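You operate a simulated robot arm through the tools that you are given. There is no shell and no other tool.

You are at the controls of a simulated two-armed robot. One attempt, no reset.

TASK
Stir the settled barrel even, then pump one stroke into the grey cup.
Fine: slide the cup out again.

The check looks at the end state, three seconds after you hand in, the way a careful person would. Anything else that was tipped, shoved, dropped, spilled or broken makes it a failure.

THE ROBOT
Two 7-joint arms with two-finger parallel grippers on one trunk that stands fixed in place. Base frame: the origin is at the foot of the trunk, x ahead of it, y to its left, z up. Units: m, rad, N and s.
The left shoulder is at [0.05, 0.161, 1.198], the right one opposite. With the tool pointing down near the work surface each hand reaches from about 0.24 to 0.68 m from the base axis, measured 20 degrees to its own side. Payload 3.43 kg a hand.
The TCP of each hand is the grasp point between the finger pads, 0.03 m short of the fingertips. In the tool frame z runs along the fingers and y along their closing line. The gripper opens to 0.094 m. The fingers are 0.028 m wide and 0.01 m thick; the gripper's body (0.05 by 0.096 m) begins 0.055 m behind the TCP.
Orientation is that of the tool frame in the base frame, as a unit quaternion [w, x, y, z]. With the fingers straight down and closing along the base's y, the tool's x points along the base's -x, its y along +y and its z along -z.

THE INTERFACE
- The arms move only by the tool drive_tool. It takes "left_steps", "right_steps" or both (then of equal length, played together; a hand with none holds still); each is a list of rows, each a list of 3 entries, a list of its own where there are three numbers: the shift along the base's x, y, z in m, then the turn, a rotation vector about the base's x, y, z in degrees, then the opening, from 0 (shut) to 1 (fully open). In form: [[[dx, dy, dz], [rx, ry, rz], fingers], ...]. A call has 1 to 20 rows; each row is the pose to reach, as a shift and turn from the pose commanded when the call began. A row lasts 0.2 s, in which the tool goes at most 0.05 m and 0.15 rad; a call with a longer step from one row to the next is refused whole, and so is a gripper value outside its range. Where a pose cannot be reached the arm comes as near as it can. A force on the tool above 50 N (or 10 N above the force at the start of the call, whichever is more), or a blocked arm, ends the call early, and 0.2 s more pass. The fingers move at their own pace (about 0.045 m/s each) and stop on an object; they squeeze with about 33 N. The grip force told is the motor's: it shows also when the fingers shut on nothing. Time passes only in rows, and 0.2 s behind the last, so rows that repeat a pose let the fingers close. The reply holds the time, the measured pose of the TCP, the force on the tool along the base axes, the opening and the grip force, in the units named above and with some noise, with the torque about the TCP (base axes, N m) and any sound that the robot's microphone picked up.
- Cameras (640 x 400 px; columns grow to the right, rows downward): "scene" is now at [0.1027, -0.0501, 1.3618]; the picture's right is [-0.56, -0.83, 0.00], its down [-0.19, 0.13, -0.97] and it looks along [0.80, -0.55, -0.23] (base axes); focal length 225 px, centre (320, 200). "left" rides on the left gripper at [0.076, -0.014, -0.102] in its tool frame; the picture's right is [0.18, 0.98, 0.00], its down [-0.75, 0.14, -0.64] and it looks along [-0.63, 0.12, 0.77] (tool axes); focal length 243 px, centre (320, 200). "right" rides on the right gripper at [0.076, 0.014, -0.103] in its tool frame; the picture's right is [-0.18, 0.98, 0.00], its down [-0.75, -0.14, -0.64] and it looks along [-0.63, -0.12, 0.77] (tool axes); focal length 243 px, centre (320, 200). There is no depth. A picture from a camera that has moved, and an enlarged one, comes with that camera's place and axes in the base frame and with its lens. The place of the scene camera against the robot may be out by one fixed shift of up to 0.025 m in any direction.
- snapshot(camera): a new picture of that camera. It takes no simulated time.
- move_column(by): slides the trunk up (or, below 0, down) by that many m; the arms and the scene camera ride with it, the base frame stays. It gives what a move gives, with no picture.
- pan_tilt(pan, tilt): turns the head with the scene camera to pan (to the left, within 1.396 rad either way) and tilt (down, from -0.506 to 1.204), counted from straight ahead of the robot. It gives what a move gives.
- close_up(camera, box): a new picture of the part [left, top, right, bottom] of that camera's present view, enlarged. It takes no simulated time.
- sign_off(): hands the job in; it is judged then, once.

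Places have to be worked out from the pictures, the camera data and where the tool is seen. Open the grippers and draw the arms clear of the work before you hand the job in, unless the task says otherwise.

The tools are called after ">>>" by a JSON object that holds its "method" and its "body". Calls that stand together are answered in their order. drive_tool: Moves the arms, as the interface text tells. Its arguments: {"type":"object","properties":{"left_steps":{"type":"array","items":{"type":"array"}},"right_steps":{"type":"array","items":{"type":"array"}}},"required":[]} The other tools are called the same way: move_column (by) slides the trunk up or down; pan_tilt (pan, tilt) turns the head that bears the scene camera; snapshot (camera) takes a picture; close_up (camera, box) takes an enlarged picture of a part of a camera's view; sign_off () hands the job in.

At the start:

```text
t: 0.0
left_tool_pos: [0.3453, -0.0414, 1.3055]
left_tcp_rot: [0.0, 0.0, 1.0, -0.001]
left_ft_force: [0.0, -0.5, -0.6]
left_wrist_torque: [0.02, 0.0, 0.0]
left_finger_gap: 0.0938
left_grip_force: 0.0
right_tool_pos: [0.2517, -0.3223, 1.3401]
right_tcp_rot: [0.001, 0.001, 1.0, 0.0]
right_ft_force: [0.2, -0.5, 0.5]
right_wrist_torque: [0.05, -0.01, -0.01]
right_finger_gap: 0.094
right_grip_force: 0.1
trunk travel left (down, up): [-0.225, 0.042]
head pan, tilt: [-0.599, 0.23]
```

scene: 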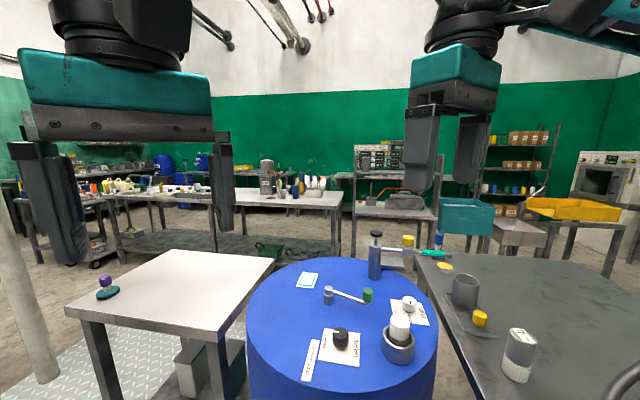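
right: 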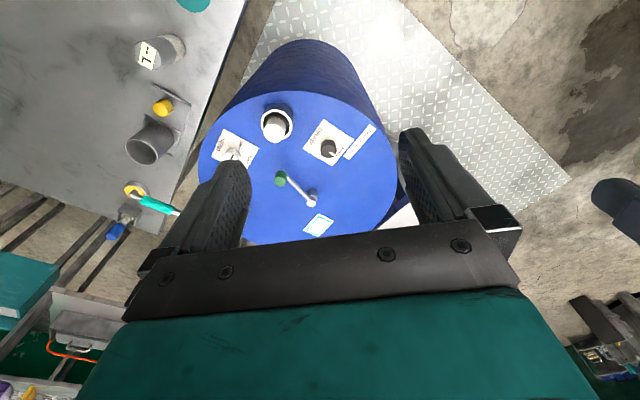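
left: 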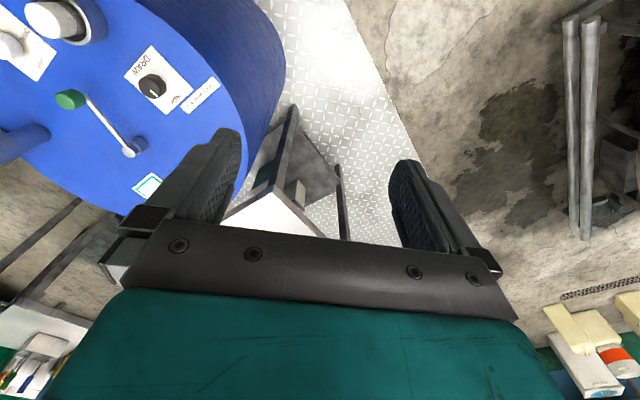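

I see a blue barrel with a crank (green knob), a dial, a white cylinder in a grey ring, and a pump with a teal handle on the far side. I take enlarged pictures to read the labels and identify the parts.

>>> {"method": "close_up", "body": {"camera": "scene", "box": [240, 220, 440, 400]}}

>>> {"method": "close_up", "body": {"camera": "scene", "box": [400, 220, 560, 390]}}

>>> {"method": "close_up", "body": {"camera": "right", "box": [180, 80, 420, 250]}}

>>> {"method": "close_up", "body": {"camera": "right", "box": [80, 0, 240, 250]}}

>>> {"method": "close_up", "body": {"camera": "left", "box": [0, 0, 280, 230]}}

```text
2.22 times, centred on (340, 310) of scene
camera zoom: at [0.1027, -0.0501, 1.3618], right [-0.56, -0.83, 0.0], down [-0.19, 0.13, -0.97], along [0.8, -0.55, -0.23], focal length 500 px, centre (276, -44)
```

zoom: 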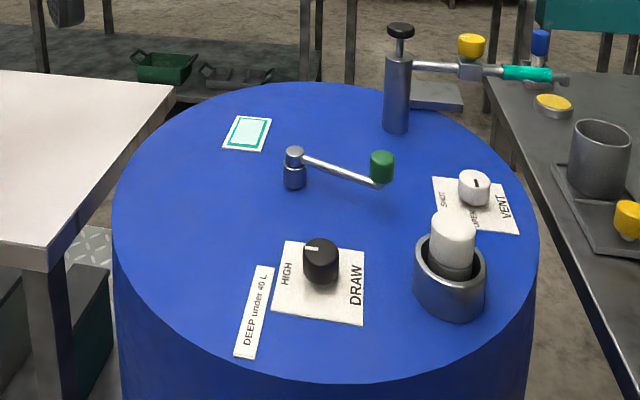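

```text
2.35 times, centred on (480, 305) of scene
camera zoom: at [0.1027, -0.0501, 1.3618], right [-0.56, -0.83, 0.0], down [-0.19, 0.13, -0.97], along [0.8, -0.55, -0.23], focal length 530 px, centre (-56, -47)
```

zoom: 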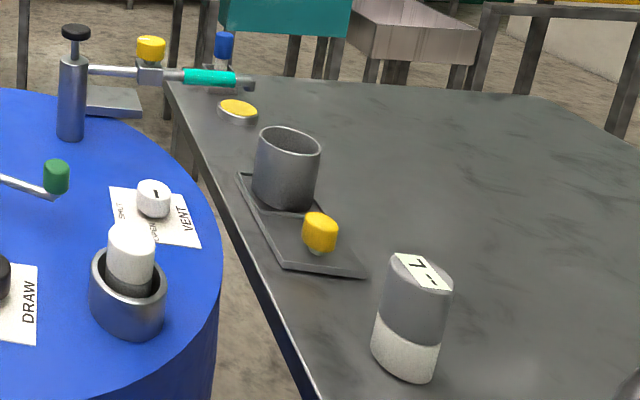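

```text
2.35 times, centred on (300, 165) of right
camera zoom: at [0.1771, -0.309, 1.4439], right [0.19, 0.98, 0.0], down [0.75, -0.14, 0.64], along [0.63, -0.12, -0.77], focal length 571 px, centre (367, 282)
```

zoom: 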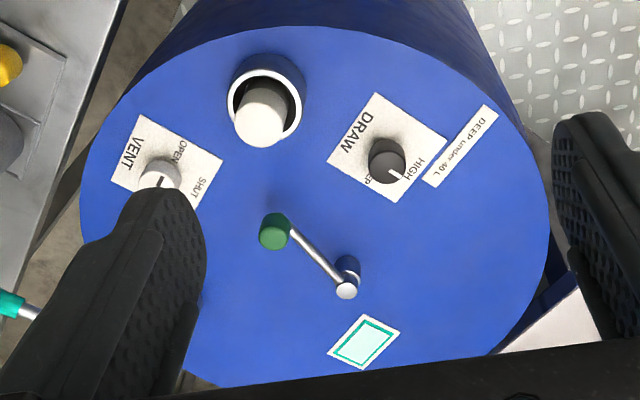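

```text
1.60 times, centred on (160, 125) of right
camera zoom: at [0.1771, -0.309, 1.4439], right [0.19, 0.98, 0.0], down [0.75, -0.14, 0.64], along [0.63, -0.12, -0.77], focal length 388 px, centre (576, 320)
```

zoom: 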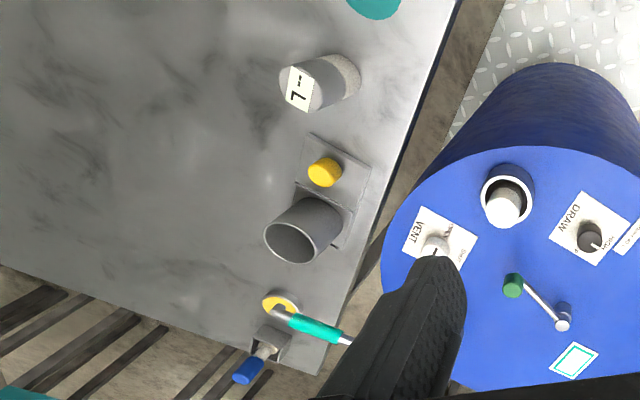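

```text
1.74 times, centred on (140, 115) of left
camera zoom: at [0.2673, -0.0561, 1.4085], right [-0.19, 0.98, 0.0], down [0.75, 0.14, 0.64], along [0.63, 0.12, -0.77], focal length 422 px, centre (633, 348)
```

zoom: 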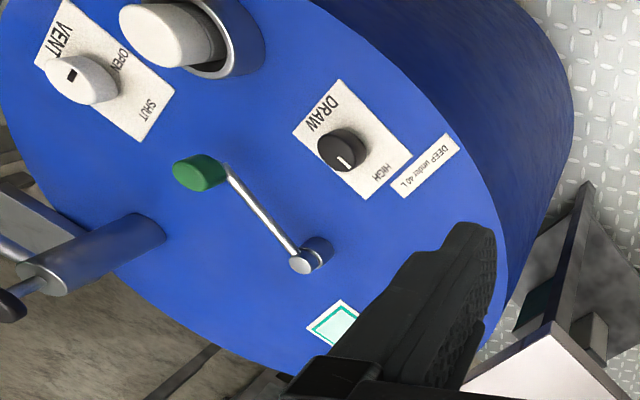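

The lid has a stirrer crank, a DRAW knob (HIGH/DEEP, "DEEP under 40 L"), a VENT knob (SHUT/OPEN), and a pump with a black head; to the right is the spout area with yellow/blue/teal parts. I turn the head to look more directly at the right table and the barrel.

>>> {"method": "pan_tilt", "body": {"pan": -0.75, "tilt": 0.7}}

>>> {"method": "snapshot", "body": {"camera": "scene"}}

```text
t: 0.9
left_tool_pos: [0.3446, -0.0423, 1.3054]
left_tcp_rot: [-0.001, -0.001, 1.0, -0.002]
left_ft_force: [1.0, 0.0, 0.0]
left_wrist_torque: [0.01, -0.01, -0.01]
left_finger_gap: 0.0939
left_grip_force: 0.0
right_tool_pos: [0.2526, -0.322, 1.3409]
right_tcp_rot: [0.001, 0.002, 1.0, 0.0]
right_ft_force: [-0.2, 0.0, -0.7]
right_wrist_torque: [0.05, -0.01, -0.03]
right_finger_gap: 0.0942
right_grip_force: 0.1
trunk travel left (down, up): [-0.225, 0.042]
head pan, tilt: [-0.75, 0.7]
```

```text
taken
camera scene: at [0.0877, -0.0553, 1.3191], right [-0.68, -0.73, 0.0], down [-0.47, 0.44, -0.77], along [0.56, -0.52, -0.64], focal length 225 px, centre (320, 200)
```

scene: 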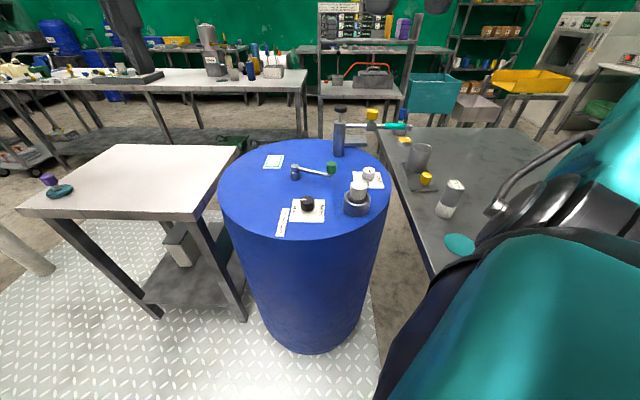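

The whole barrel is visible now. I enlarge the lid and the right bench.

>>> {"method": "close_up", "body": {"camera": "scene", "box": [210, 95, 400, 250]}}

>>> {"method": "close_up", "body": {"camera": "scene", "box": [320, 95, 420, 165]}}

>>> {"method": "close_up", "body": {"camera": "scene", "box": [375, 130, 485, 260]}}

>>> {"method": "close_up", "body": {"camera": "scene", "box": [330, 150, 400, 220]}}

>>> {"method": "close_up", "body": {"camera": "scene", "box": [270, 180, 340, 240]}}

```text
2.58 times, centred on (305, 172) of scene
camera zoom: at [0.0877, -0.0553, 1.3191], right [-0.68, -0.73, 0.0], down [-0.47, 0.44, -0.77], along [0.56, -0.52, -0.64], focal length 581 px, centre (359, 271)
```

zoom: 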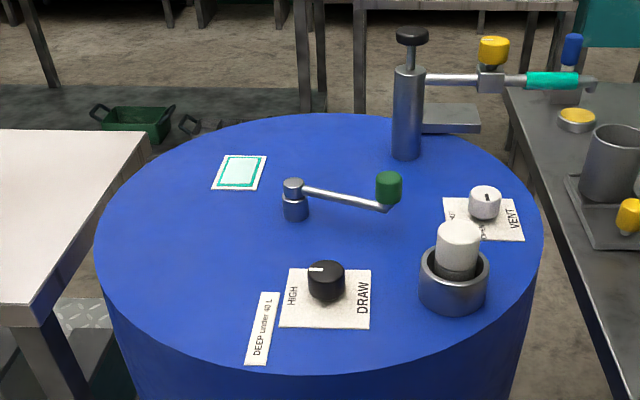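

```text
5.71 times, centred on (370, 130) of scene
camera zoom: at [0.0877, -0.0553, 1.3191], right [-0.68, -0.73, 0.0], down [-0.47, 0.44, -0.77], along [0.56, -0.52, -0.64], focal length 1287 px, centre (34, 600)
```

zoom: 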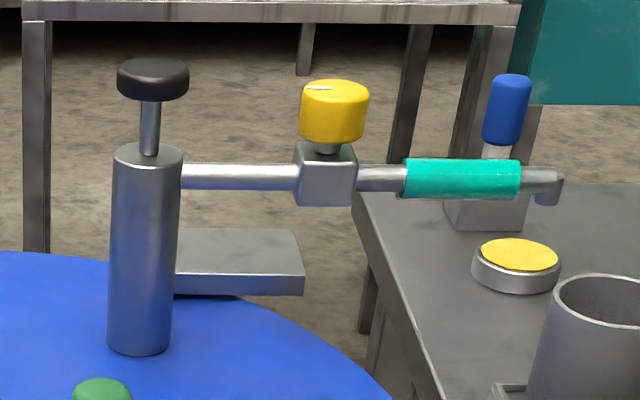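

```text
3.08 times, centred on (430, 195) of scene
camera zoom: at [0.0877, -0.0553, 1.3191], right [-0.68, -0.73, 0.0], down [-0.47, 0.44, -0.77], along [0.56, -0.52, -0.64], focal length 693 px, centre (-18, 215)
```

zoom: 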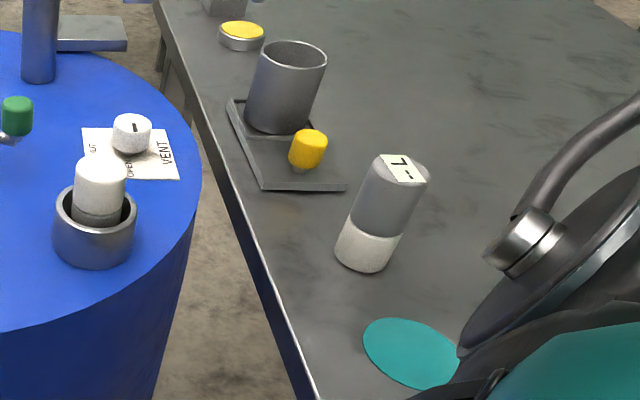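

```text
5.71 times, centred on (365, 185) of scene
camera zoom: at [0.0877, -0.0553, 1.3191], right [-0.68, -0.73, 0.0], down [-0.47, 0.44, -0.77], along [0.56, -0.52, -0.64], focal length 1287 px, centre (63, 286)
```

zoom: 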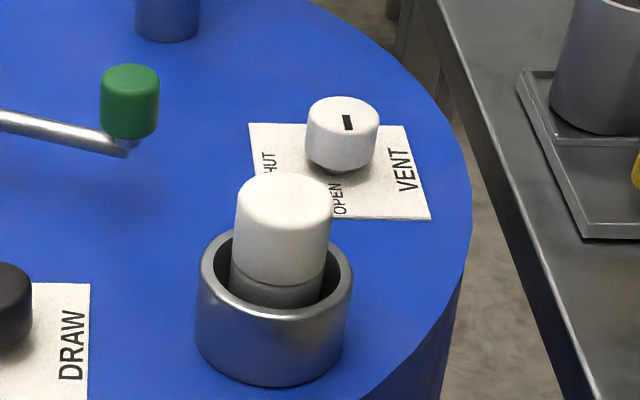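

```text
6.67 times, centred on (305, 210) of scene
camera zoom: at [0.0877, -0.0553, 1.3191], right [-0.68, -0.73, 0.0], down [-0.47, 0.44, -0.77], along [0.56, -0.52, -0.64], focal length 1502 px, centre (420, 133)
```

zoom: 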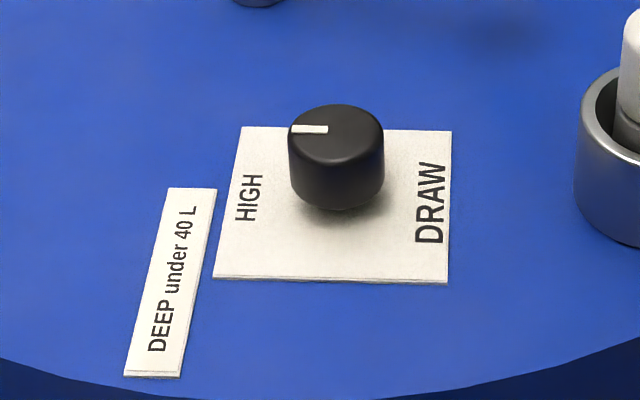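

The bench item shows "-- L" upside down, so it looks like a level gauge. Lid height works out to about 0.89 m, crank pivot near (0.60, -0.415) and pump near (0.62, -0.64). I swing the right hand out and yaw it so its camera gives a closer look at the right bench and the spout.

>>> {"method": "drive_tool", "body": {"right_steps": [[[0.01, -0.03, 0.0], [0, 0, -8], 1], [[0.02, -0.06, 0.0], [0, 0, -16], 1], [[0.03, -0.08, 0.0], [0, 0, -24], 1], [[0.04, -0.1, 0.0], [0, 0, -32], 1], [[0.05, -0.12, 0.0], [0, 0, -40], 1], [[0.06, -0.14, 0.0], [0, 0, -48], 1], [[0.06, -0.14, 0.0], [0, 0, -55], 1]]}}

>>> {"method": "snapshot", "body": {"camera": "right"}}

>>> {"method": "snapshot", "body": {"camera": "scene"}}

```text
t: 2.5
left_tool_pos: [0.3451, -0.0427, 1.3047]
left_tcp_rot: [0.0, -0.001, 1.0, -0.001]
left_ft_force: [0.4, 0.3, -0.3]
left_wrist_torque: [-0.02, -0.01, -0.01]
left_finger_gap: 0.0936
left_grip_force: 0.0
right_tool_pos: [0.3134, -0.4631, 1.3407]
right_tcp_rot: [0.001, 0.464, 0.886, -0.001]
right_ft_force: [-0.1, 0.6, -0.6]
right_wrist_torque: [0.02, 0.0, 0.02]
right_finger_gap: 0.0939
right_grip_force: 0.0
trunk travel left (down, up): [-0.225, 0.042]
head pan, tilt: [-0.75, 0.7]
```

```text
taken
camera right: at [0.2818, -0.3932, 1.4434], right [0.91, 0.41, 0.0], down [0.31, -0.7, 0.64], along [0.26, -0.59, -0.77], focal length 243 px, centre (320, 200)
```

right: 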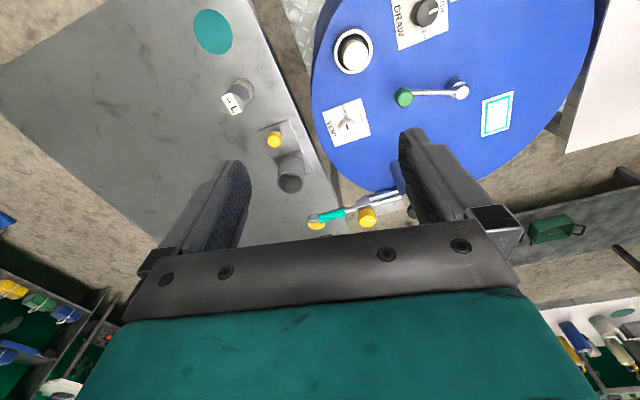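

```text
taken
camera scene: at [0.0876, -0.0552, 1.3191], right [-0.68, -0.73, 0.0], down [-0.47, 0.44, -0.77], along [0.56, -0.52, -0.64], focal length 225 px, centre (320, 200)
```

scene: 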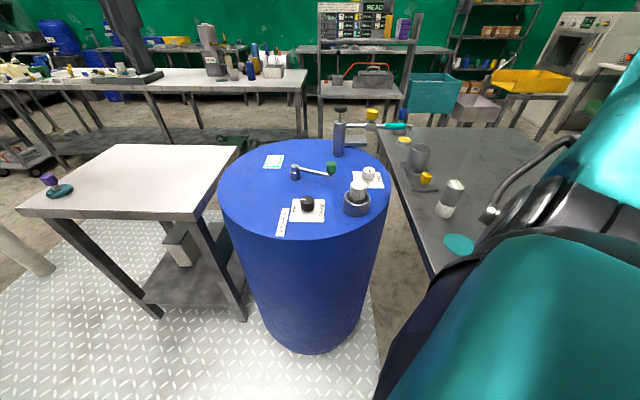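

A sign in the background seems to say "READ…". I enlarge that along with the bench details from the right hand camera.

>>> {"method": "close_up", "body": {"camera": "scene", "box": [310, 0, 420, 50]}}

>>> {"method": "close_up", "body": {"camera": "right", "box": [210, 70, 330, 200]}}

>>> {"method": "close_up", "body": {"camera": "right", "box": [290, 170, 430, 240]}}

>>> {"method": "close_up", "body": {"camera": "right", "box": [310, 0, 530, 180]}}

```text
5.82 times, centred on (365, 25) of scene
camera zoom: at [0.0876, -0.0552, 1.3191], right [-0.68, -0.73, 0.0], down [-0.47, 0.44, -0.77], along [0.56, -0.52, -0.64], focal length 1310 px, centre (58, 1218)
```

zoom: 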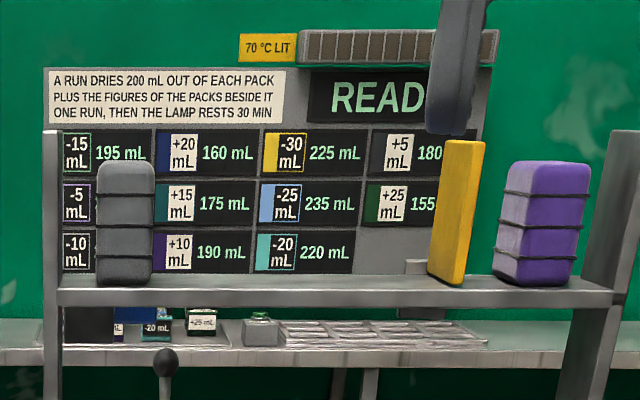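

```text
3.08 times, centred on (270, 135) of right
camera zoom: at [0.2818, -0.3932, 1.4434], right [0.91, 0.41, 0.0], down [0.31, -0.7, 0.64], along [0.26, -0.59, -0.77], focal length 746 px, centre (474, 400)
```

zoom: 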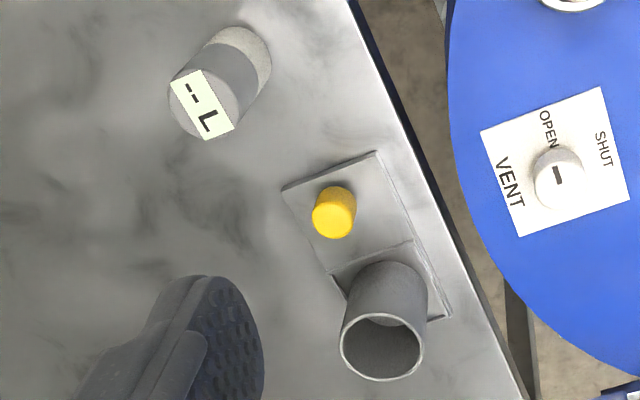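

```text
4.57 times, centred on (360, 205) of right
camera zoom: at [0.2818, -0.3932, 1.4434], right [0.91, 0.41, 0.0], down [0.31, -0.7, 0.64], along [0.26, -0.59, -0.77], focal length 1109 px, centre (137, 177)
```

zoom: 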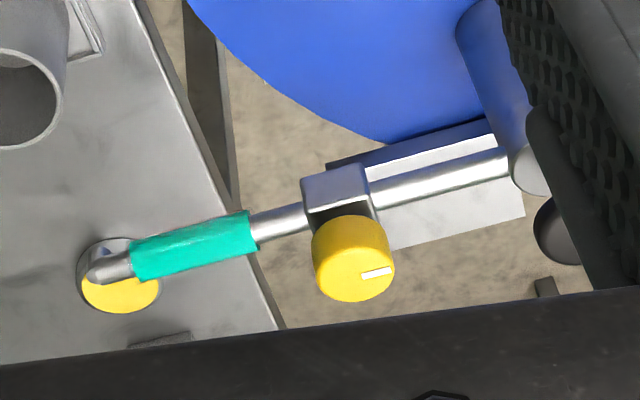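

```text
2.22 times, centred on (420, 90) of right
camera zoom: at [0.2818, -0.3932, 1.4434], right [0.91, 0.41, 0.0], down [0.31, -0.7, 0.64], along [0.26, -0.59, -0.77], focal length 539 px, centre (98, 444)
```

zoom: 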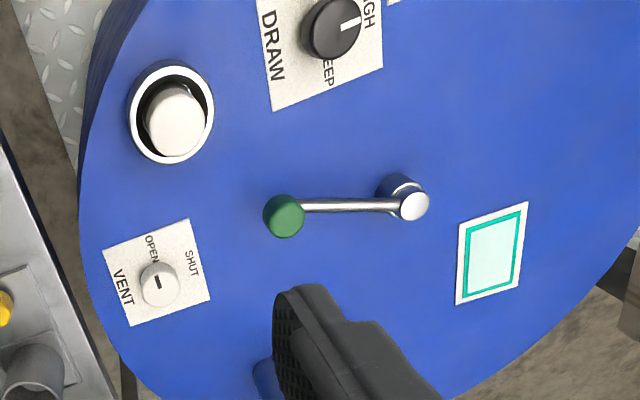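

The background board belongs to something else (pack drying). The relevant parts are the lid controls, the spout with its yellow valve, the cup on a small plate with a yellow knob, and the "-- L" gauge. I bring the right hand lower and nearer the bench for a sharper look.

>>> {"method": "drive_tool", "body": {"right_steps": [[[0.0, -0.02, -0.04], [0, 0, -4], 1], [[0.0, -0.04, -0.07], [0, 0, -8], 1], [[0.0, -0.06, -0.1], [0, 0, -12], 1], [[0.0, -0.08, -0.13], [0, 0, -16], 1], [[0.0, -0.08, -0.15], [0, 0, -20], 1]]}}

>>> {"method": "snapshot", "body": {"camera": "right"}}

```text
t: 3.7
left_tool_pos: [0.3443, -0.0418, 1.3038]
left_tcp_rot: [0.0, -0.001, 1.0, 0.0]
left_ft_force: [0.5, 0.0, 0.3]
left_wrist_torque: [0.0, 0.0, 0.02]
left_finger_gap: 0.0941
left_grip_force: 0.0
right_tool_pos: [0.3132, -0.5436, 1.189]
right_tcp_rot: [0.001, 0.61, 0.792, 0.001]
right_ft_force: [0.0, -0.1, -0.2]
right_wrist_torque: [0.0, -0.03, 0.0]
right_finger_gap: 0.0941
right_grip_force: 0.1
trunk travel left (down, up): [-0.225, 0.042]
head pan, tilt: [-0.75, 0.7]
```

```text
taken
camera right: at [0.3076, -0.4675, 1.2933], right [1.0, 0.07, 0.0], down [0.06, -0.76, 0.64], along [0.05, -0.64, -0.77], focal length 243 px, centre (320, 200)
```

right: 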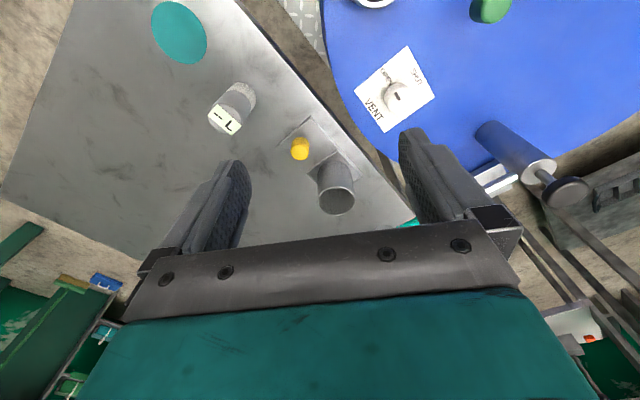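

Triangulating puts the tray's yellow knob at about (0.29, -0.656, 0.94), the cup rim at (0.357, -0.725, 0.985), and the nozzle roughly at (0.455, -0.83), all on one line. I move the hand nearer the nozzle for a better view of it, the yellow puck and the blue part.

>>> {"method": "drive_tool", "body": {"right_steps": [[[0.03, -0.03, 0.0], [0, 0, 0], 1], [[0.06, -0.05, 0.0], [0, 0, 0], 1], [[0.09, -0.08, 0.0], [0, 0, 0], 1], [[0.1, -0.1, 0.0], [0, 0, 0], 1]]}}

>>> {"method": "snapshot", "body": {"camera": "right"}}

```text
t: 4.7
left_tool_pos: [0.3438, -0.0423, 1.3052]
left_tcp_rot: [0.0, -0.001, 1.0, -0.001]
left_ft_force: [0.3, -0.3, -0.5]
left_wrist_torque: [0.0, 0.02, 0.0]
left_finger_gap: 0.0939
left_grip_force: 0.0
right_tool_pos: [0.4115, -0.6424, 1.1894]
right_tcp_rot: [0.001, 0.609, 0.793, 0.001]
right_ft_force: [-0.8, 0.2, 0.1]
right_wrist_torque: [0.0, -0.01, -0.02]
right_finger_gap: 0.0941
right_grip_force: 0.0
trunk travel left (down, up): [-0.225, 0.042]
head pan, tilt: [-0.75, 0.7]
```

```text
taken
camera right: at [0.4072, -0.5671, 1.2934], right [1.0, 0.08, 0.0], down [0.06, -0.76, 0.64], along [0.05, -0.64, -0.77], focal length 243 px, centre (320, 200)
```

right: 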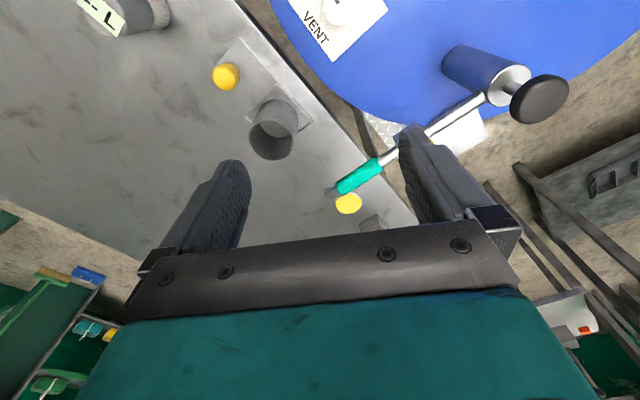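

The nozzle and puck are now in clear view; I enlarge them and the pump.

>>> {"method": "close_up", "body": {"camera": "right", "box": [230, 80, 430, 240]}}

>>> {"method": "close_up", "body": {"camera": "right", "box": [420, 20, 600, 170]}}

>>> {"method": "close_up", "body": {"camera": "right", "box": [70, 0, 330, 170]}}

>>> {"method": "close_up", "body": {"camera": "scene", "box": [370, 100, 450, 170]}}

```text
2.50 times, centred on (330, 160) of right
camera zoom: at [0.4072, -0.5671, 1.2934], right [1.0, 0.08, 0.0], down [0.06, -0.76, 0.64], along [0.05, -0.64, -0.77], focal length 606 px, centre (295, 300)
```

zoom: 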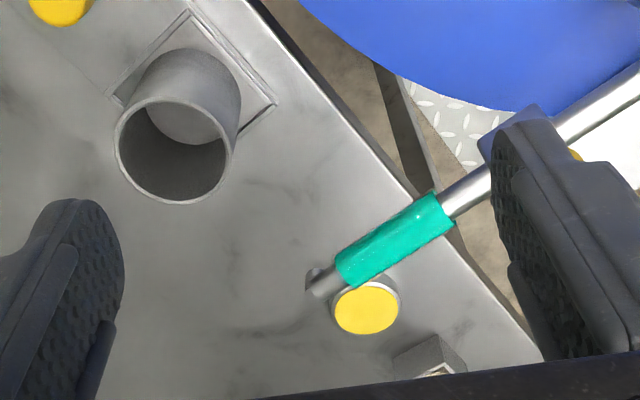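

```text
2.67 times, centred on (510, 95) of right
camera zoom: at [0.4072, -0.5671, 1.2934], right [1.0, 0.08, 0.0], down [0.06, -0.76, 0.64], along [0.05, -0.64, -0.77], focal length 647 px, centre (-187, 480)
```

zoom: 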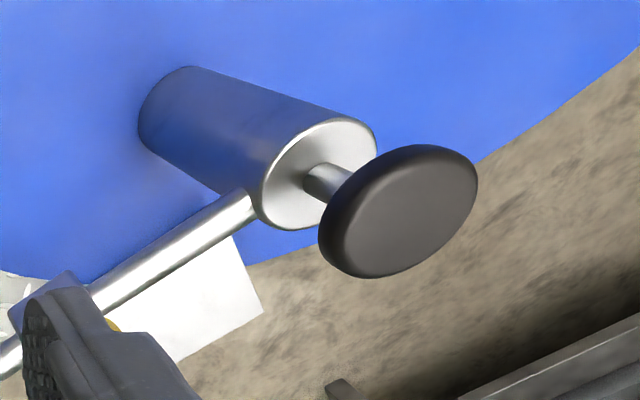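

```text
2.35 times, centred on (200, 85) of right
camera zoom: at [0.4072, -0.5671, 1.2934], right [1.0, 0.08, 0.0], down [0.06, -0.76, 0.64], along [0.05, -0.64, -0.77], focal length 571 px, centre (602, 471)
```

zoom: 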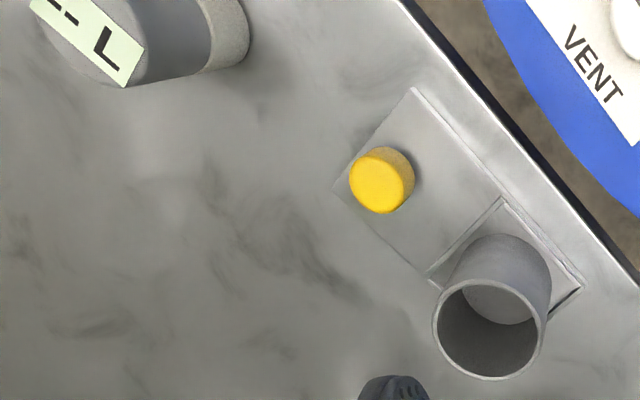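

```text
5.71 times, centred on (410, 135) of scene
camera zoom: at [0.0879, -0.0554, 1.319], right [-0.68, -0.73, 0.0], down [-0.47, 0.44, -0.76], along [0.56, -0.52, -0.64], focal length 1287 px, centre (-194, 571)
```

zoom: 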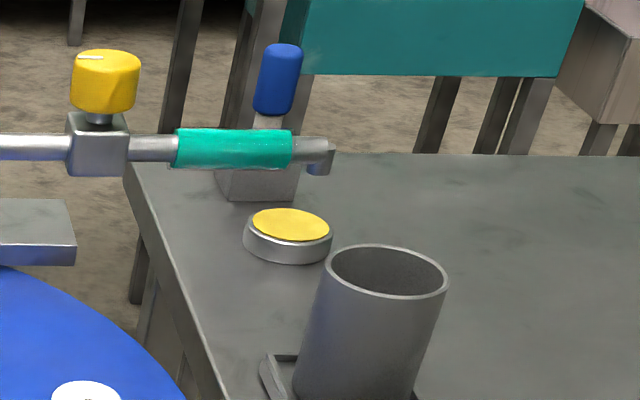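

The nozzle works out to about (0.43, -0.765..-0.80, 1.04) with the puck beyond it near (0.49, -0.87), in line with the tray's sliding direction. I pitch the hand outward so that its camera sees the nozzle, puck and blue part more from the side.

>>> {"method": "drive_tool", "body": {"right_steps": [[[0.0, 0.01, 0.0], [-7.7, -2.1, 0], 1], [[0.0, 0.02, 0.0], [-15.4, -4.1, 0], 1], [[0.0, 0.03, 0.0], [-23.2, -6.2, 0], 1], [[0.0, 0.04, 0.0], [-30.9, -8.3, 0], 1]]}}

>>> {"method": "snapshot", "body": {"camera": "right"}}

```text
t: 5.7
left_tool_pos: [0.3443, -0.0422, 1.3059]
left_tcp_rot: [0.0, -0.001, 1.0, -0.001]
left_ft_force: [-0.1, -0.4, 0.6]
left_wrist_torque: [-0.01, 0.0, -0.01]
left_finger_gap: 0.0939
left_grip_force: 0.0
right_tool_pos: [0.4137, -0.6026, 1.1903]
right_tcp_rot: [0.221, 0.586, 0.761, -0.169]
right_ft_force: [0.0, 0.8, 0.7]
right_wrist_torque: [-0.02, 0.02, -0.01]
right_finger_gap: 0.0939
right_grip_force: 0.1
trunk travel left (down, up): [-0.225, 0.042]
head pan, tilt: [-0.75, 0.7]
```

```text
taken
camera right: at [0.3969, -0.4845, 1.2378], right [0.99, 0.1, 0.1], down [-0.06, -0.32, 0.94], along [0.13, -0.94, -0.31], focal length 243 px, centre (320, 200)
```

right: 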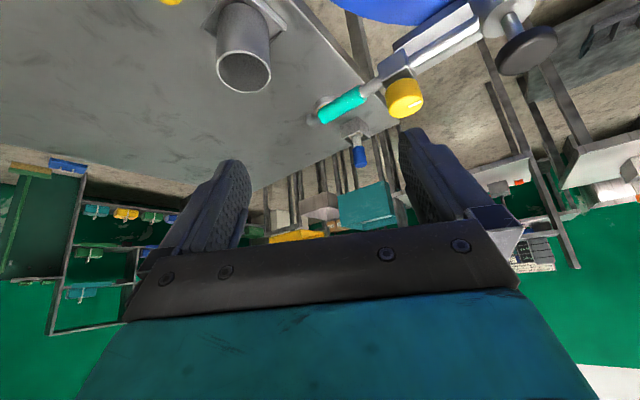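

>>> {"method": "close_up", "body": {"camera": "right", "box": [190, 0, 450, 180]}}

>>> {"method": "close_up", "body": {"camera": "right", "box": [290, 50, 450, 180]}}

>>> {"method": "close_up", "body": {"camera": "right", "box": [500, 220, 580, 280]}}

```text
2.22 times, centred on (320, 90) of right
camera zoom: at [0.3969, -0.4845, 1.2378], right [0.99, 0.1, 0.1], down [-0.06, -0.32, 0.94], along [0.13, -0.94, -0.31], focal length 539 px, centre (320, 444)
```

zoom: 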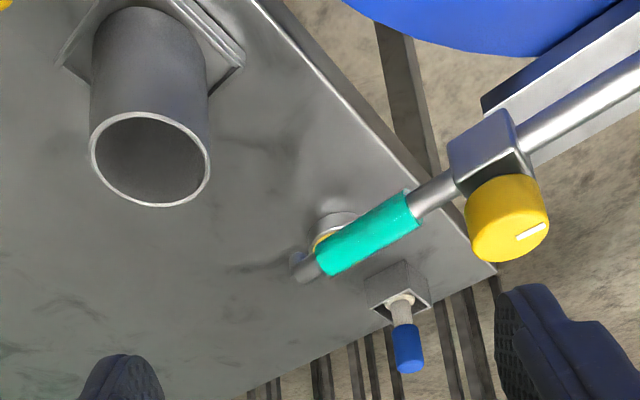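

```text
3.08 times, centred on (370, 115) of right
camera zoom: at [0.3969, -0.4845, 1.2378], right [0.99, 0.1, 0.1], down [-0.06, -0.32, 0.94], along [0.13, -0.94, -0.31], focal length 746 px, centre (166, 462)
```

zoom: 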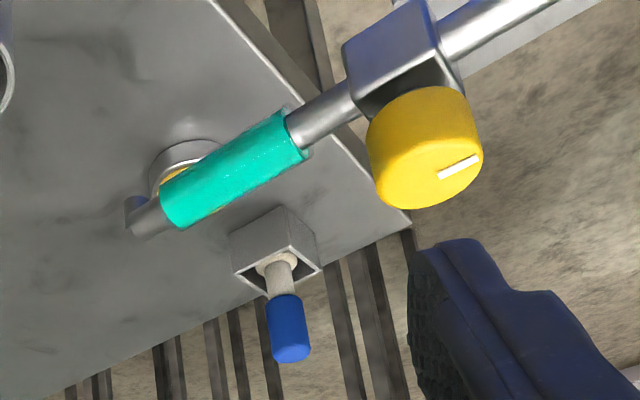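

```text
6.67 times, centred on (540, 250) of right
camera zoom: at [0.3969, -0.4845, 1.2378], right [0.99, 0.1, 0.1], down [-0.06, -0.32, 0.94], along [0.13, -0.94, -0.31], focal length 1618 px, centre (-1147, -133)
```

zoom: 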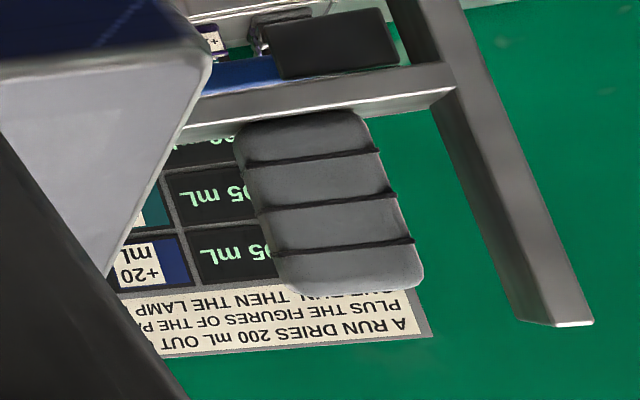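

The yellow valve's white mark lies along the pipe, pointing to the pump, and the blue part looks like a handle standing in a small box. Now I level the hand again and bring it back over the lid to inspect the ring with the white cap, the knobs and the window.

>>> {"method": "drive_tool", "body": {"right_steps": [[[0.0, 0.02, 0.02], [7.7, 2.1, 0], 1], [[-0.01, 0.05, 0.04], [15.4, 4.1, 0], 1], [[-0.02, 0.08, 0.05], [23.2, 6.2, 0], 1], [[-0.04, 0.11, 0.05], [30.9, 8.3, 0], 1]]}}

>>> {"method": "drive_tool", "body": {"right_steps": [[[-0.01, 0.02, 0.0], [0, 0, 8], 1], [[-0.02, 0.03, 0.0], [0, 0, 16], 1], [[-0.03, 0.04, 0.0], [0, 0, 24], 1], [[-0.03, 0.05, 0.0], [0, 0, 32], 1], [[-0.03, 0.05, -0.01], [0, 0, 40], 1], [[-0.03, 0.05, -0.02], [0, 0, 48], 1], [[-0.03, 0.05, -0.03], [0, 0, 56], 1], [[-0.03, 0.05, -0.04], [0, 0, 64], 1], [[-0.03, 0.05, -0.05], [0, 0, 70], 1]]}}

>>> {"method": "snapshot", "body": {"camera": "right"}}

```text
t: 6.7
left_tool_pos: [0.3436, -0.042, 1.3059]
left_tcp_rot: [0.0, -0.001, 1.0, -0.001]
left_ft_force: [-0.7, 0.2, 0.5]
left_wrist_torque: [0.0, -0.03, 0.0]
left_finger_gap: 0.094
left_grip_force: 0.2
right_tool_pos: [0.372, -0.4909, 1.2407]
right_tcp_rot: [-0.001, 0.61, 0.793, 0.002]
right_ft_force: [0.8, -0.2, -0.7]
right_wrist_torque: [0.02, 0.0, 0.04]
right_finger_gap: 0.0939
right_grip_force: 0.2
trunk travel left (down, up): [-0.225, 0.042]
head pan, tilt: [-0.75, 0.7]
```

```text
t: 8.7
left_tool_pos: [0.3445, -0.0407, 1.3048]
left_tcp_rot: [0.0, -0.001, 1.0, -0.001]
left_ft_force: [0.2, -0.6, -1.1]
left_wrist_torque: [0.01, -0.01, -0.03]
left_finger_gap: 0.094
left_grip_force: 0.1
right_tool_pos: [0.3437, -0.4425, 1.1919]
right_tcp_rot: [0.001, 0.044, 0.999, -0.001]
right_ft_force: [-0.5, -0.2, 0.6]
right_wrist_torque: [0.03, -0.02, 0.03]
right_finger_gap: 0.0943
right_grip_force: 0.2
trunk travel left (down, up): [-0.225, 0.042]
head pan, tilt: [-0.75, 0.7]
```

```text
taken
camera right: at [0.2683, -0.4228, 1.2941], right [0.27, 0.96, 0.0], down [0.74, -0.21, 0.64], along [0.62, -0.17, -0.77], focal length 243 px, centre (320, 200)
```

right: 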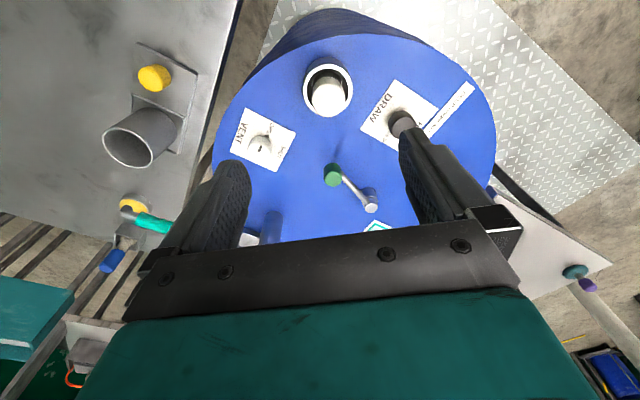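

>>> {"method": "close_up", "body": {"camera": "right", "box": [280, 40, 400, 130]}}

>>> {"method": "close_up", "body": {"camera": "right", "box": [220, 90, 340, 180]}}

>>> {"method": "close_up", "body": {"camera": "right", "box": [90, 30, 220, 260]}}

>>> {"method": "close_up", "body": {"camera": "right", "box": [340, 70, 490, 240]}}

```text
4.44 times, centred on (340, 85) of right
camera zoom: at [0.2683, -0.4228, 1.2941], right [0.27, 0.96, 0.0], down [0.74, -0.21, 0.64], along [0.62, -0.17, -0.77], focal length 1078 px, centre (231, 711)
```

zoom: 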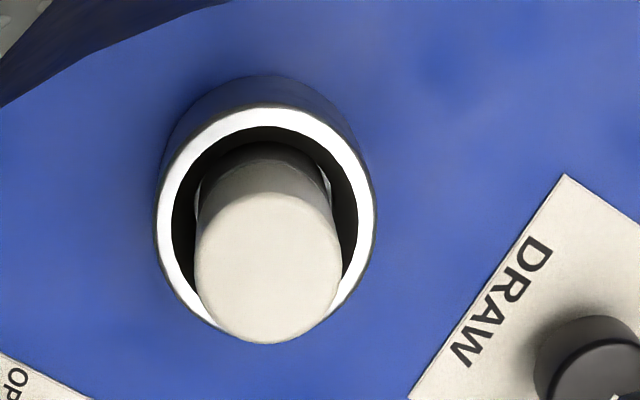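

```text
4.44 times, centred on (280, 135) of right
camera zoom: at [0.2683, -0.4228, 1.2941], right [0.27, 0.96, 0.0], down [0.74, -0.21, 0.64], along [0.62, -0.17, -0.77], focal length 1078 px, centre (498, 489)
```

zoom: 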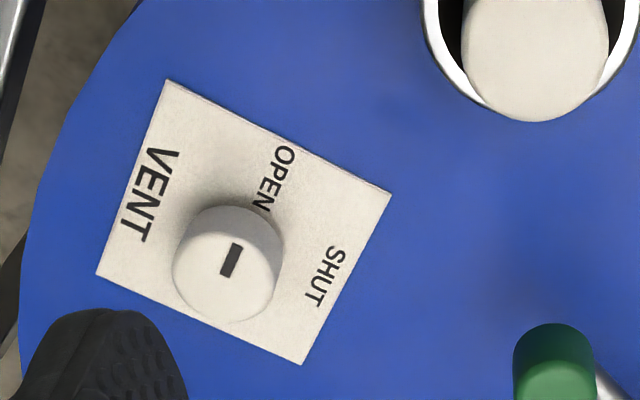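

```text
1.74 times, centred on (155, 145) of right
camera zoom: at [0.2683, -0.4228, 1.2941], right [0.27, 0.96, 0.0], down [0.74, -0.21, 0.64], along [0.62, -0.17, -0.77], focal length 422 px, centre (607, 296)
```

zoom: 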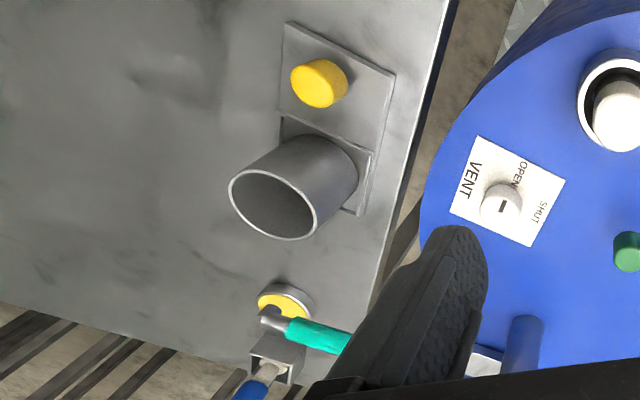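

```text
2.35 times, centred on (415, 155) of right
camera zoom: at [0.2683, -0.4228, 1.2941], right [0.27, 0.96, 0.0], down [0.74, -0.21, 0.64], along [0.62, -0.17, -0.77], focal length 571 px, centre (96, 306)
```

zoom: 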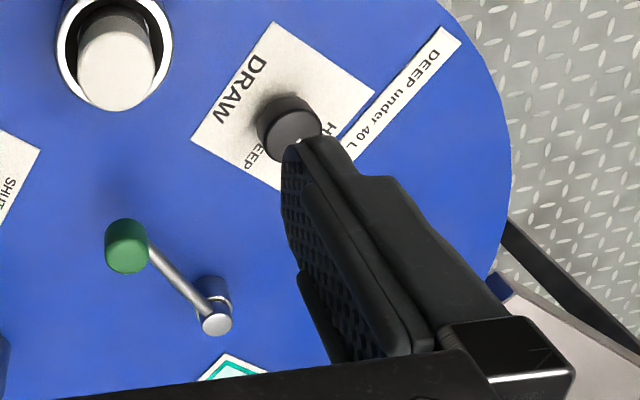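

The VENT mark seems to point to OPEN and DRAW's mark to HIGH. I zoom further to confirm, and also compare the gauge with the white-capped piece in the ring.

>>> {"method": "close_up", "body": {"camera": "right", "box": [245, 120, 295, 155]}}

>>> {"method": "close_up", "body": {"camera": "scene", "box": [340, 175, 380, 220]}}

>>> {"method": "close_up", "body": {"camera": "scene", "box": [425, 170, 485, 260]}}

>>> {"method": "close_up", "body": {"camera": "scene", "box": [30, 160, 100, 210]}}

>>> {"method": "close_up", "body": {"camera": "scene", "box": [255, 145, 300, 180]}}

>>> {"method": "close_up", "body": {"camera": "right", "box": [300, 50, 360, 120]}}

```text
11.43 times, centred on (270, 138) of right
camera zoom: at [0.2683, -0.4228, 1.2941], right [0.27, 0.96, 0.0], down [0.74, -0.21, 0.64], along [0.62, -0.17, -0.77], focal length 2773 px, centre (891, 914)
```

zoom: 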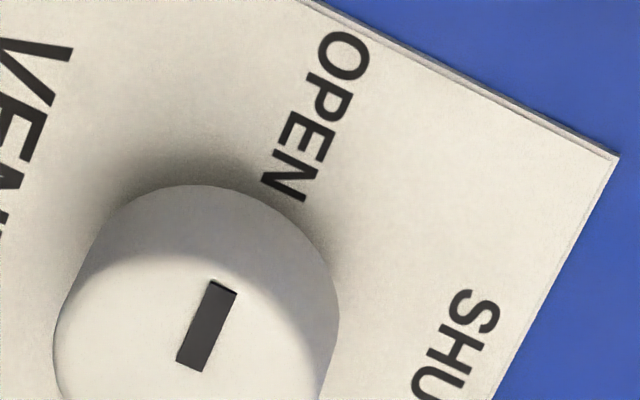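

```text
8.89 times, centred on (360, 198) of scene
camera zoom: at [0.0877, -0.0555, 1.3191], right [-0.68, -0.73, 0.0], down [-0.47, 0.44, -0.76], along [0.56, -0.52, -0.64], focal length 2002 px, centre (-36, 222)
```

zoom: 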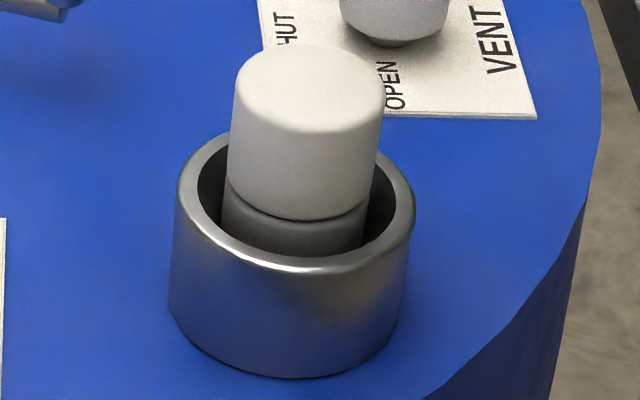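

```text
4.44 times, centred on (455, 215) of scene
camera zoom: at [0.0877, -0.0555, 1.3191], right [-0.68, -0.73, 0.0], down [-0.47, 0.44, -0.76], along [0.56, -0.52, -0.64], focal length 1001 px, centre (-280, 133)
```

zoom: 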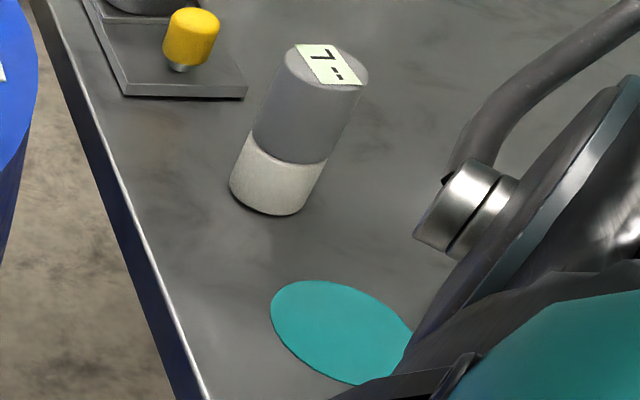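

```text
8.00 times, centred on (65, 185) of scene
camera zoom: at [0.0877, -0.0555, 1.3191], right [-0.68, -0.73, 0.0], down [-0.47, 0.44, -0.76], along [0.56, -0.52, -0.64], focal length 1802 px, centre (2360, 320)
```

zoom: 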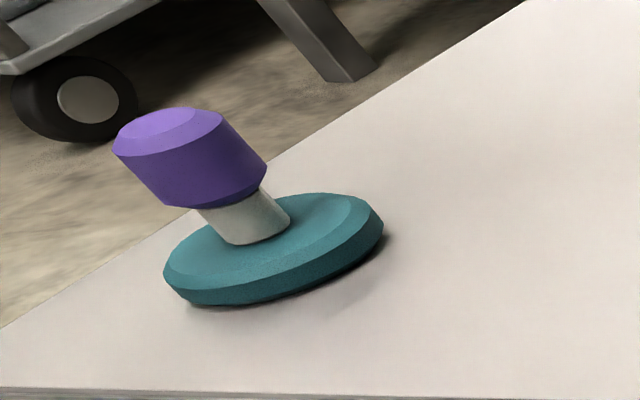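

```text
11.43 times, centred on (278, 162) of scene
camera zoom: at [0.0877, -0.0555, 1.3191], right [-0.68, -0.73, 0.0], down [-0.47, 0.44, -0.76], along [0.56, -0.52, -0.64], focal length 2574 px, centre (806, 629)
```

zoom: 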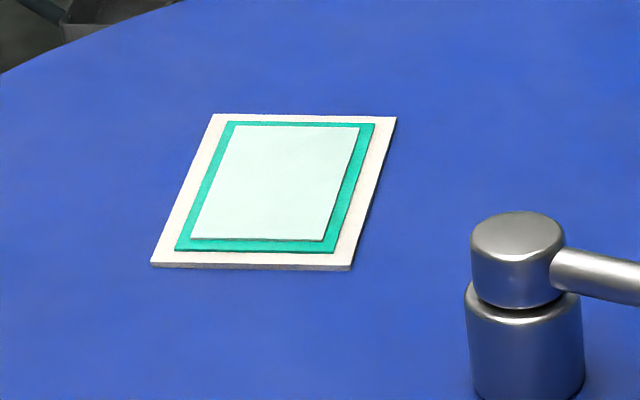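

```text
5.71 times, centred on (330, 85) of right
camera zoom: at [0.2683, -0.4228, 1.2941], right [0.27, 0.96, 0.0], down [0.74, -0.21, 0.64], along [0.62, -0.17, -0.77], focal length 1386 px, centre (263, 857)
```

zoom: 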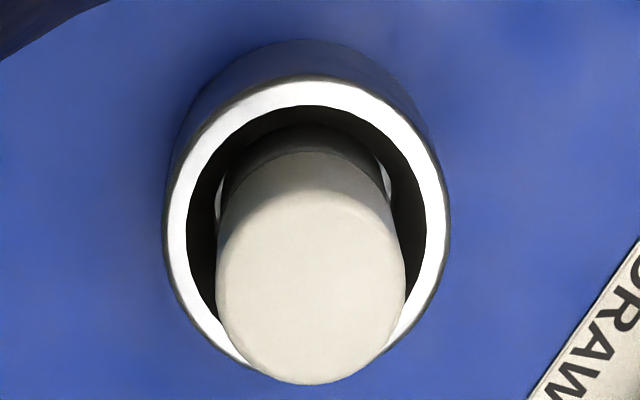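

The teal-framed square is an evenness window (pale now), and VENT points to OPEN. The collar near (0.37, -0.44) holds a white-capped plug about the same size as the gauge, so I'll take the plug out and try the gauge there; first I go down above it and check alignment.

>>> {"method": "drive_tool", "body": {"right_steps": [[[0.01, 0.0, -0.04], [0, 0, 0], 1], [[0.02, 0.002, -0.08], [0, 0, 0], 1], [[0.028, 0.0025, -0.12], [0, 0, 0], 1], [[0.028, 0.0025, -0.16], [0, 0, 0], 1], [[0.028, 0.0025, -0.175], [0, 0, 0], 1]]}}

>>> {"method": "snapshot", "body": {"camera": "right"}}

>>> {"method": "close_up", "body": {"camera": "scene", "box": [300, 130, 420, 230]}}

```text
t: 9.9
left_tool_pos: [0.3458, -0.0418, 1.3059]
left_tcp_rot: [0.001, -0.001, 1.0, -0.001]
left_ft_force: [-0.1, -0.5, 0.4]
left_wrist_torque: [-0.01, -0.01, 0.03]
left_finger_gap: 0.094
left_grip_force: 0.2
right_tool_pos: [0.3712, -0.4382, 1.0132]
right_tcp_rot: [0.001, 0.044, 0.999, 0.001]
right_ft_force: [-0.1, 0.4, 0.1]
right_wrist_torque: [0.04, 0.03, 0.03]
right_finger_gap: 0.0943
right_grip_force: 0.1
trunk travel left (down, up): [-0.225, 0.042]
head pan, tilt: [-0.75, 0.7]
```

```text
taken
camera right: at [0.2975, -0.4193, 1.1174], right [0.27, 0.96, 0.0], down [0.74, -0.21, 0.64], along [0.62, -0.17, -0.77], focal length 243 px, centre (320, 200)
```

right: 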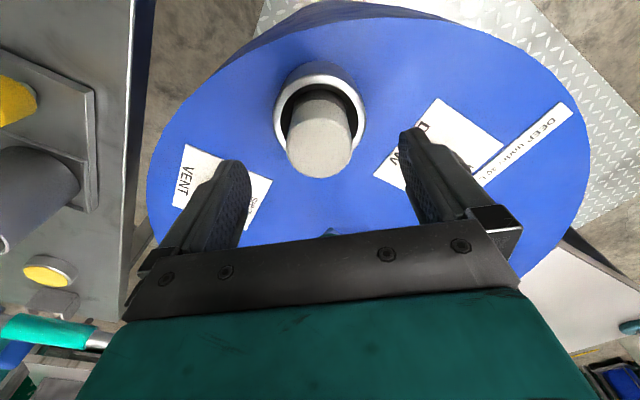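

```text
4.00 times, centred on (360, 180) of scene
camera zoom: at [0.0878, -0.0554, 1.3191], right [-0.68, -0.73, 0.0], down [-0.47, 0.44, -0.76], along [0.56, -0.52, -0.64], focal length 901 px, centre (160, 280)
```

zoom: 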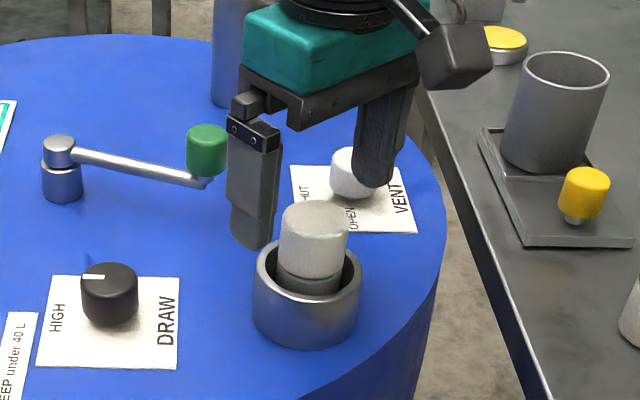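

The hand is centred over the plug (about (0.371, -0.439), top z 0.973, collar top about 0.933). I lower so the fingertips end just above the collar rim and close.

>>> {"method": "drive_tool", "body": {"right_steps": [[[0, 0, -0.02], [0, 0, 0], 1], [[0, 0, -0.04], [0, 0, 0], 1], [[0, 0, -0.046], [0, 0, 0], 1], [[0, 0, -0.046], [0, 0, 0], 0.6], [[0, 0, -0.046], [0, 0, 0], 0.4], [[0, 0, -0.046], [0, 0, 0], 0.3], [[0, 0, -0.046], [0, 0, 0], 0.3], [[0, 0, -0.046], [0, 0, 0], 0.3]]}}

>>> {"method": "snapshot", "body": {"camera": "right"}}

>>> {"method": "close_up", "body": {"camera": "scene", "box": [320, 150, 400, 220]}}

```text
t: 11.7
left_tool_pos: [0.3452, -0.042, 1.3054]
left_tcp_rot: [0.0, -0.001, 1.0, 0.0]
left_ft_force: [-0.3, 0.7, -0.4]
left_wrist_torque: [0.01, -0.06, 0.01]
left_finger_gap: 0.0938
left_grip_force: 0.0
right_tool_pos: [0.371, -0.4392, 0.9683]
right_tcp_rot: [0.0, 0.045, 0.999, 0.001]
right_ft_force: [2.2, 7.8, -5.3]
right_wrist_torque: [0.75, -0.56, 0.06]
right_finger_gap: 0.0691
right_grip_force: 44.4
trunk travel left (down, up): [-0.225, 0.042]
head pan, tilt: [-0.75, 0.7]
```

```text
taken
camera right: at [0.2967, -0.419, 1.072], right [0.27, 0.96, 0.0], down [0.74, -0.21, 0.64], along [0.62, -0.17, -0.77], focal length 243 px, centre (320, 200)
```

right: 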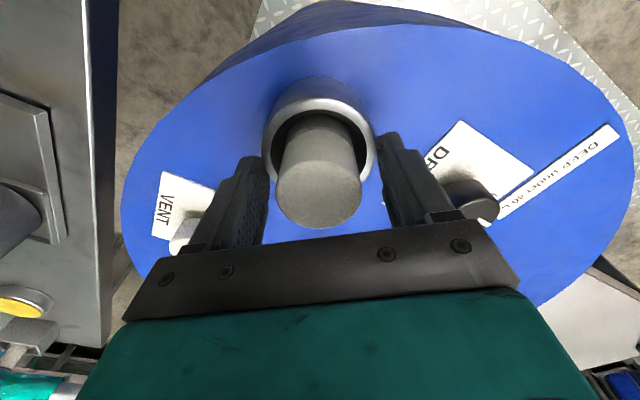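

```text
5.71 times, centred on (360, 185) of scene
camera zoom: at [0.0882, -0.0549, 1.319], right [-0.68, -0.73, 0.0], down [-0.47, 0.44, -0.76], along [0.56, -0.52, -0.64], focal length 1287 px, centre (91, 286)
```

zoom: 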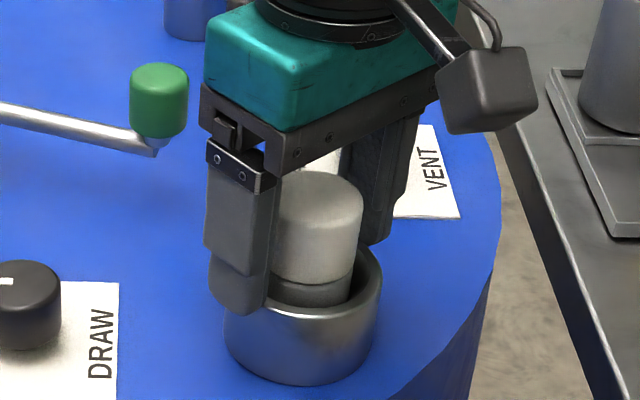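

The gap reads 0.069, so the fingers have closed on the collar's outside: the tips are too low. I open, rise 2 cm and close on the plug above the rim.

>>> {"method": "drive_tool", "body": {"right_steps": [[[0, 0, 0], [0, 0, 0], 0.6], [[0, 0, 0], [0, 0, 0], 1], [[0, 0, 0.0], [0, 0, 0], 1], [[0, 0, 0.01], [0, 0, 0], 1], [[0, 0, 0.02], [0, 0, 0], 1], [[0, 0, 0.02], [0, 0, 0], 0.6], [[0, 0, 0.02], [0, 0, 0], 0.4], [[0, 0, 0.02], [0, 0, 0], 0.3], [[0, 0, 0.02], [0, 0, 0], 0.3], [[0, 0, 0.02], [0, 0, 0], 0.3], [[0, 0, 0.02], [0, 0, 0], 0.3]]}}

>>> {"method": "close_up", "body": {"camera": "scene", "box": [320, 150, 400, 220]}}

```text
t: 14.1
left_tool_pos: [0.3438, -0.0421, 1.3043]
left_tcp_rot: [0.0, -0.001, 1.0, -0.001]
left_ft_force: [0.4, -0.6, -0.4]
left_wrist_torque: [0.0, -0.01, -0.01]
left_finger_gap: 0.0941
left_grip_force: 0.0
right_tool_pos: [0.3711, -0.44, 0.9895]
right_tcp_rot: [0.001, 0.044, 0.999, 0.0]
right_ft_force: [-0.2, 0.5, 0.1]
right_wrist_torque: [-0.04, -0.05, 0.0]
right_finger_gap: 0.0401
right_grip_force: 33.1
trunk travel left (down, up): [-0.225, 0.042]
head pan, tilt: [-0.75, 0.7]
```

```text
5.71 times, centred on (360, 185) of scene
camera zoom: at [0.0877, -0.0553, 1.3191], right [-0.68, -0.73, 0.0], down [-0.47, 0.44, -0.77], along [0.56, -0.52, -0.64], focal length 1287 px, centre (91, 286)
```

zoom: 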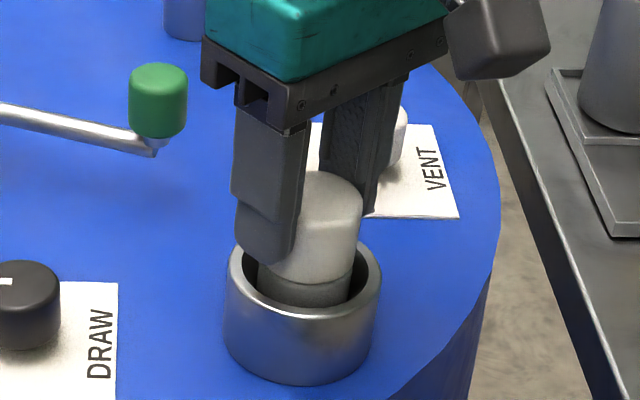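

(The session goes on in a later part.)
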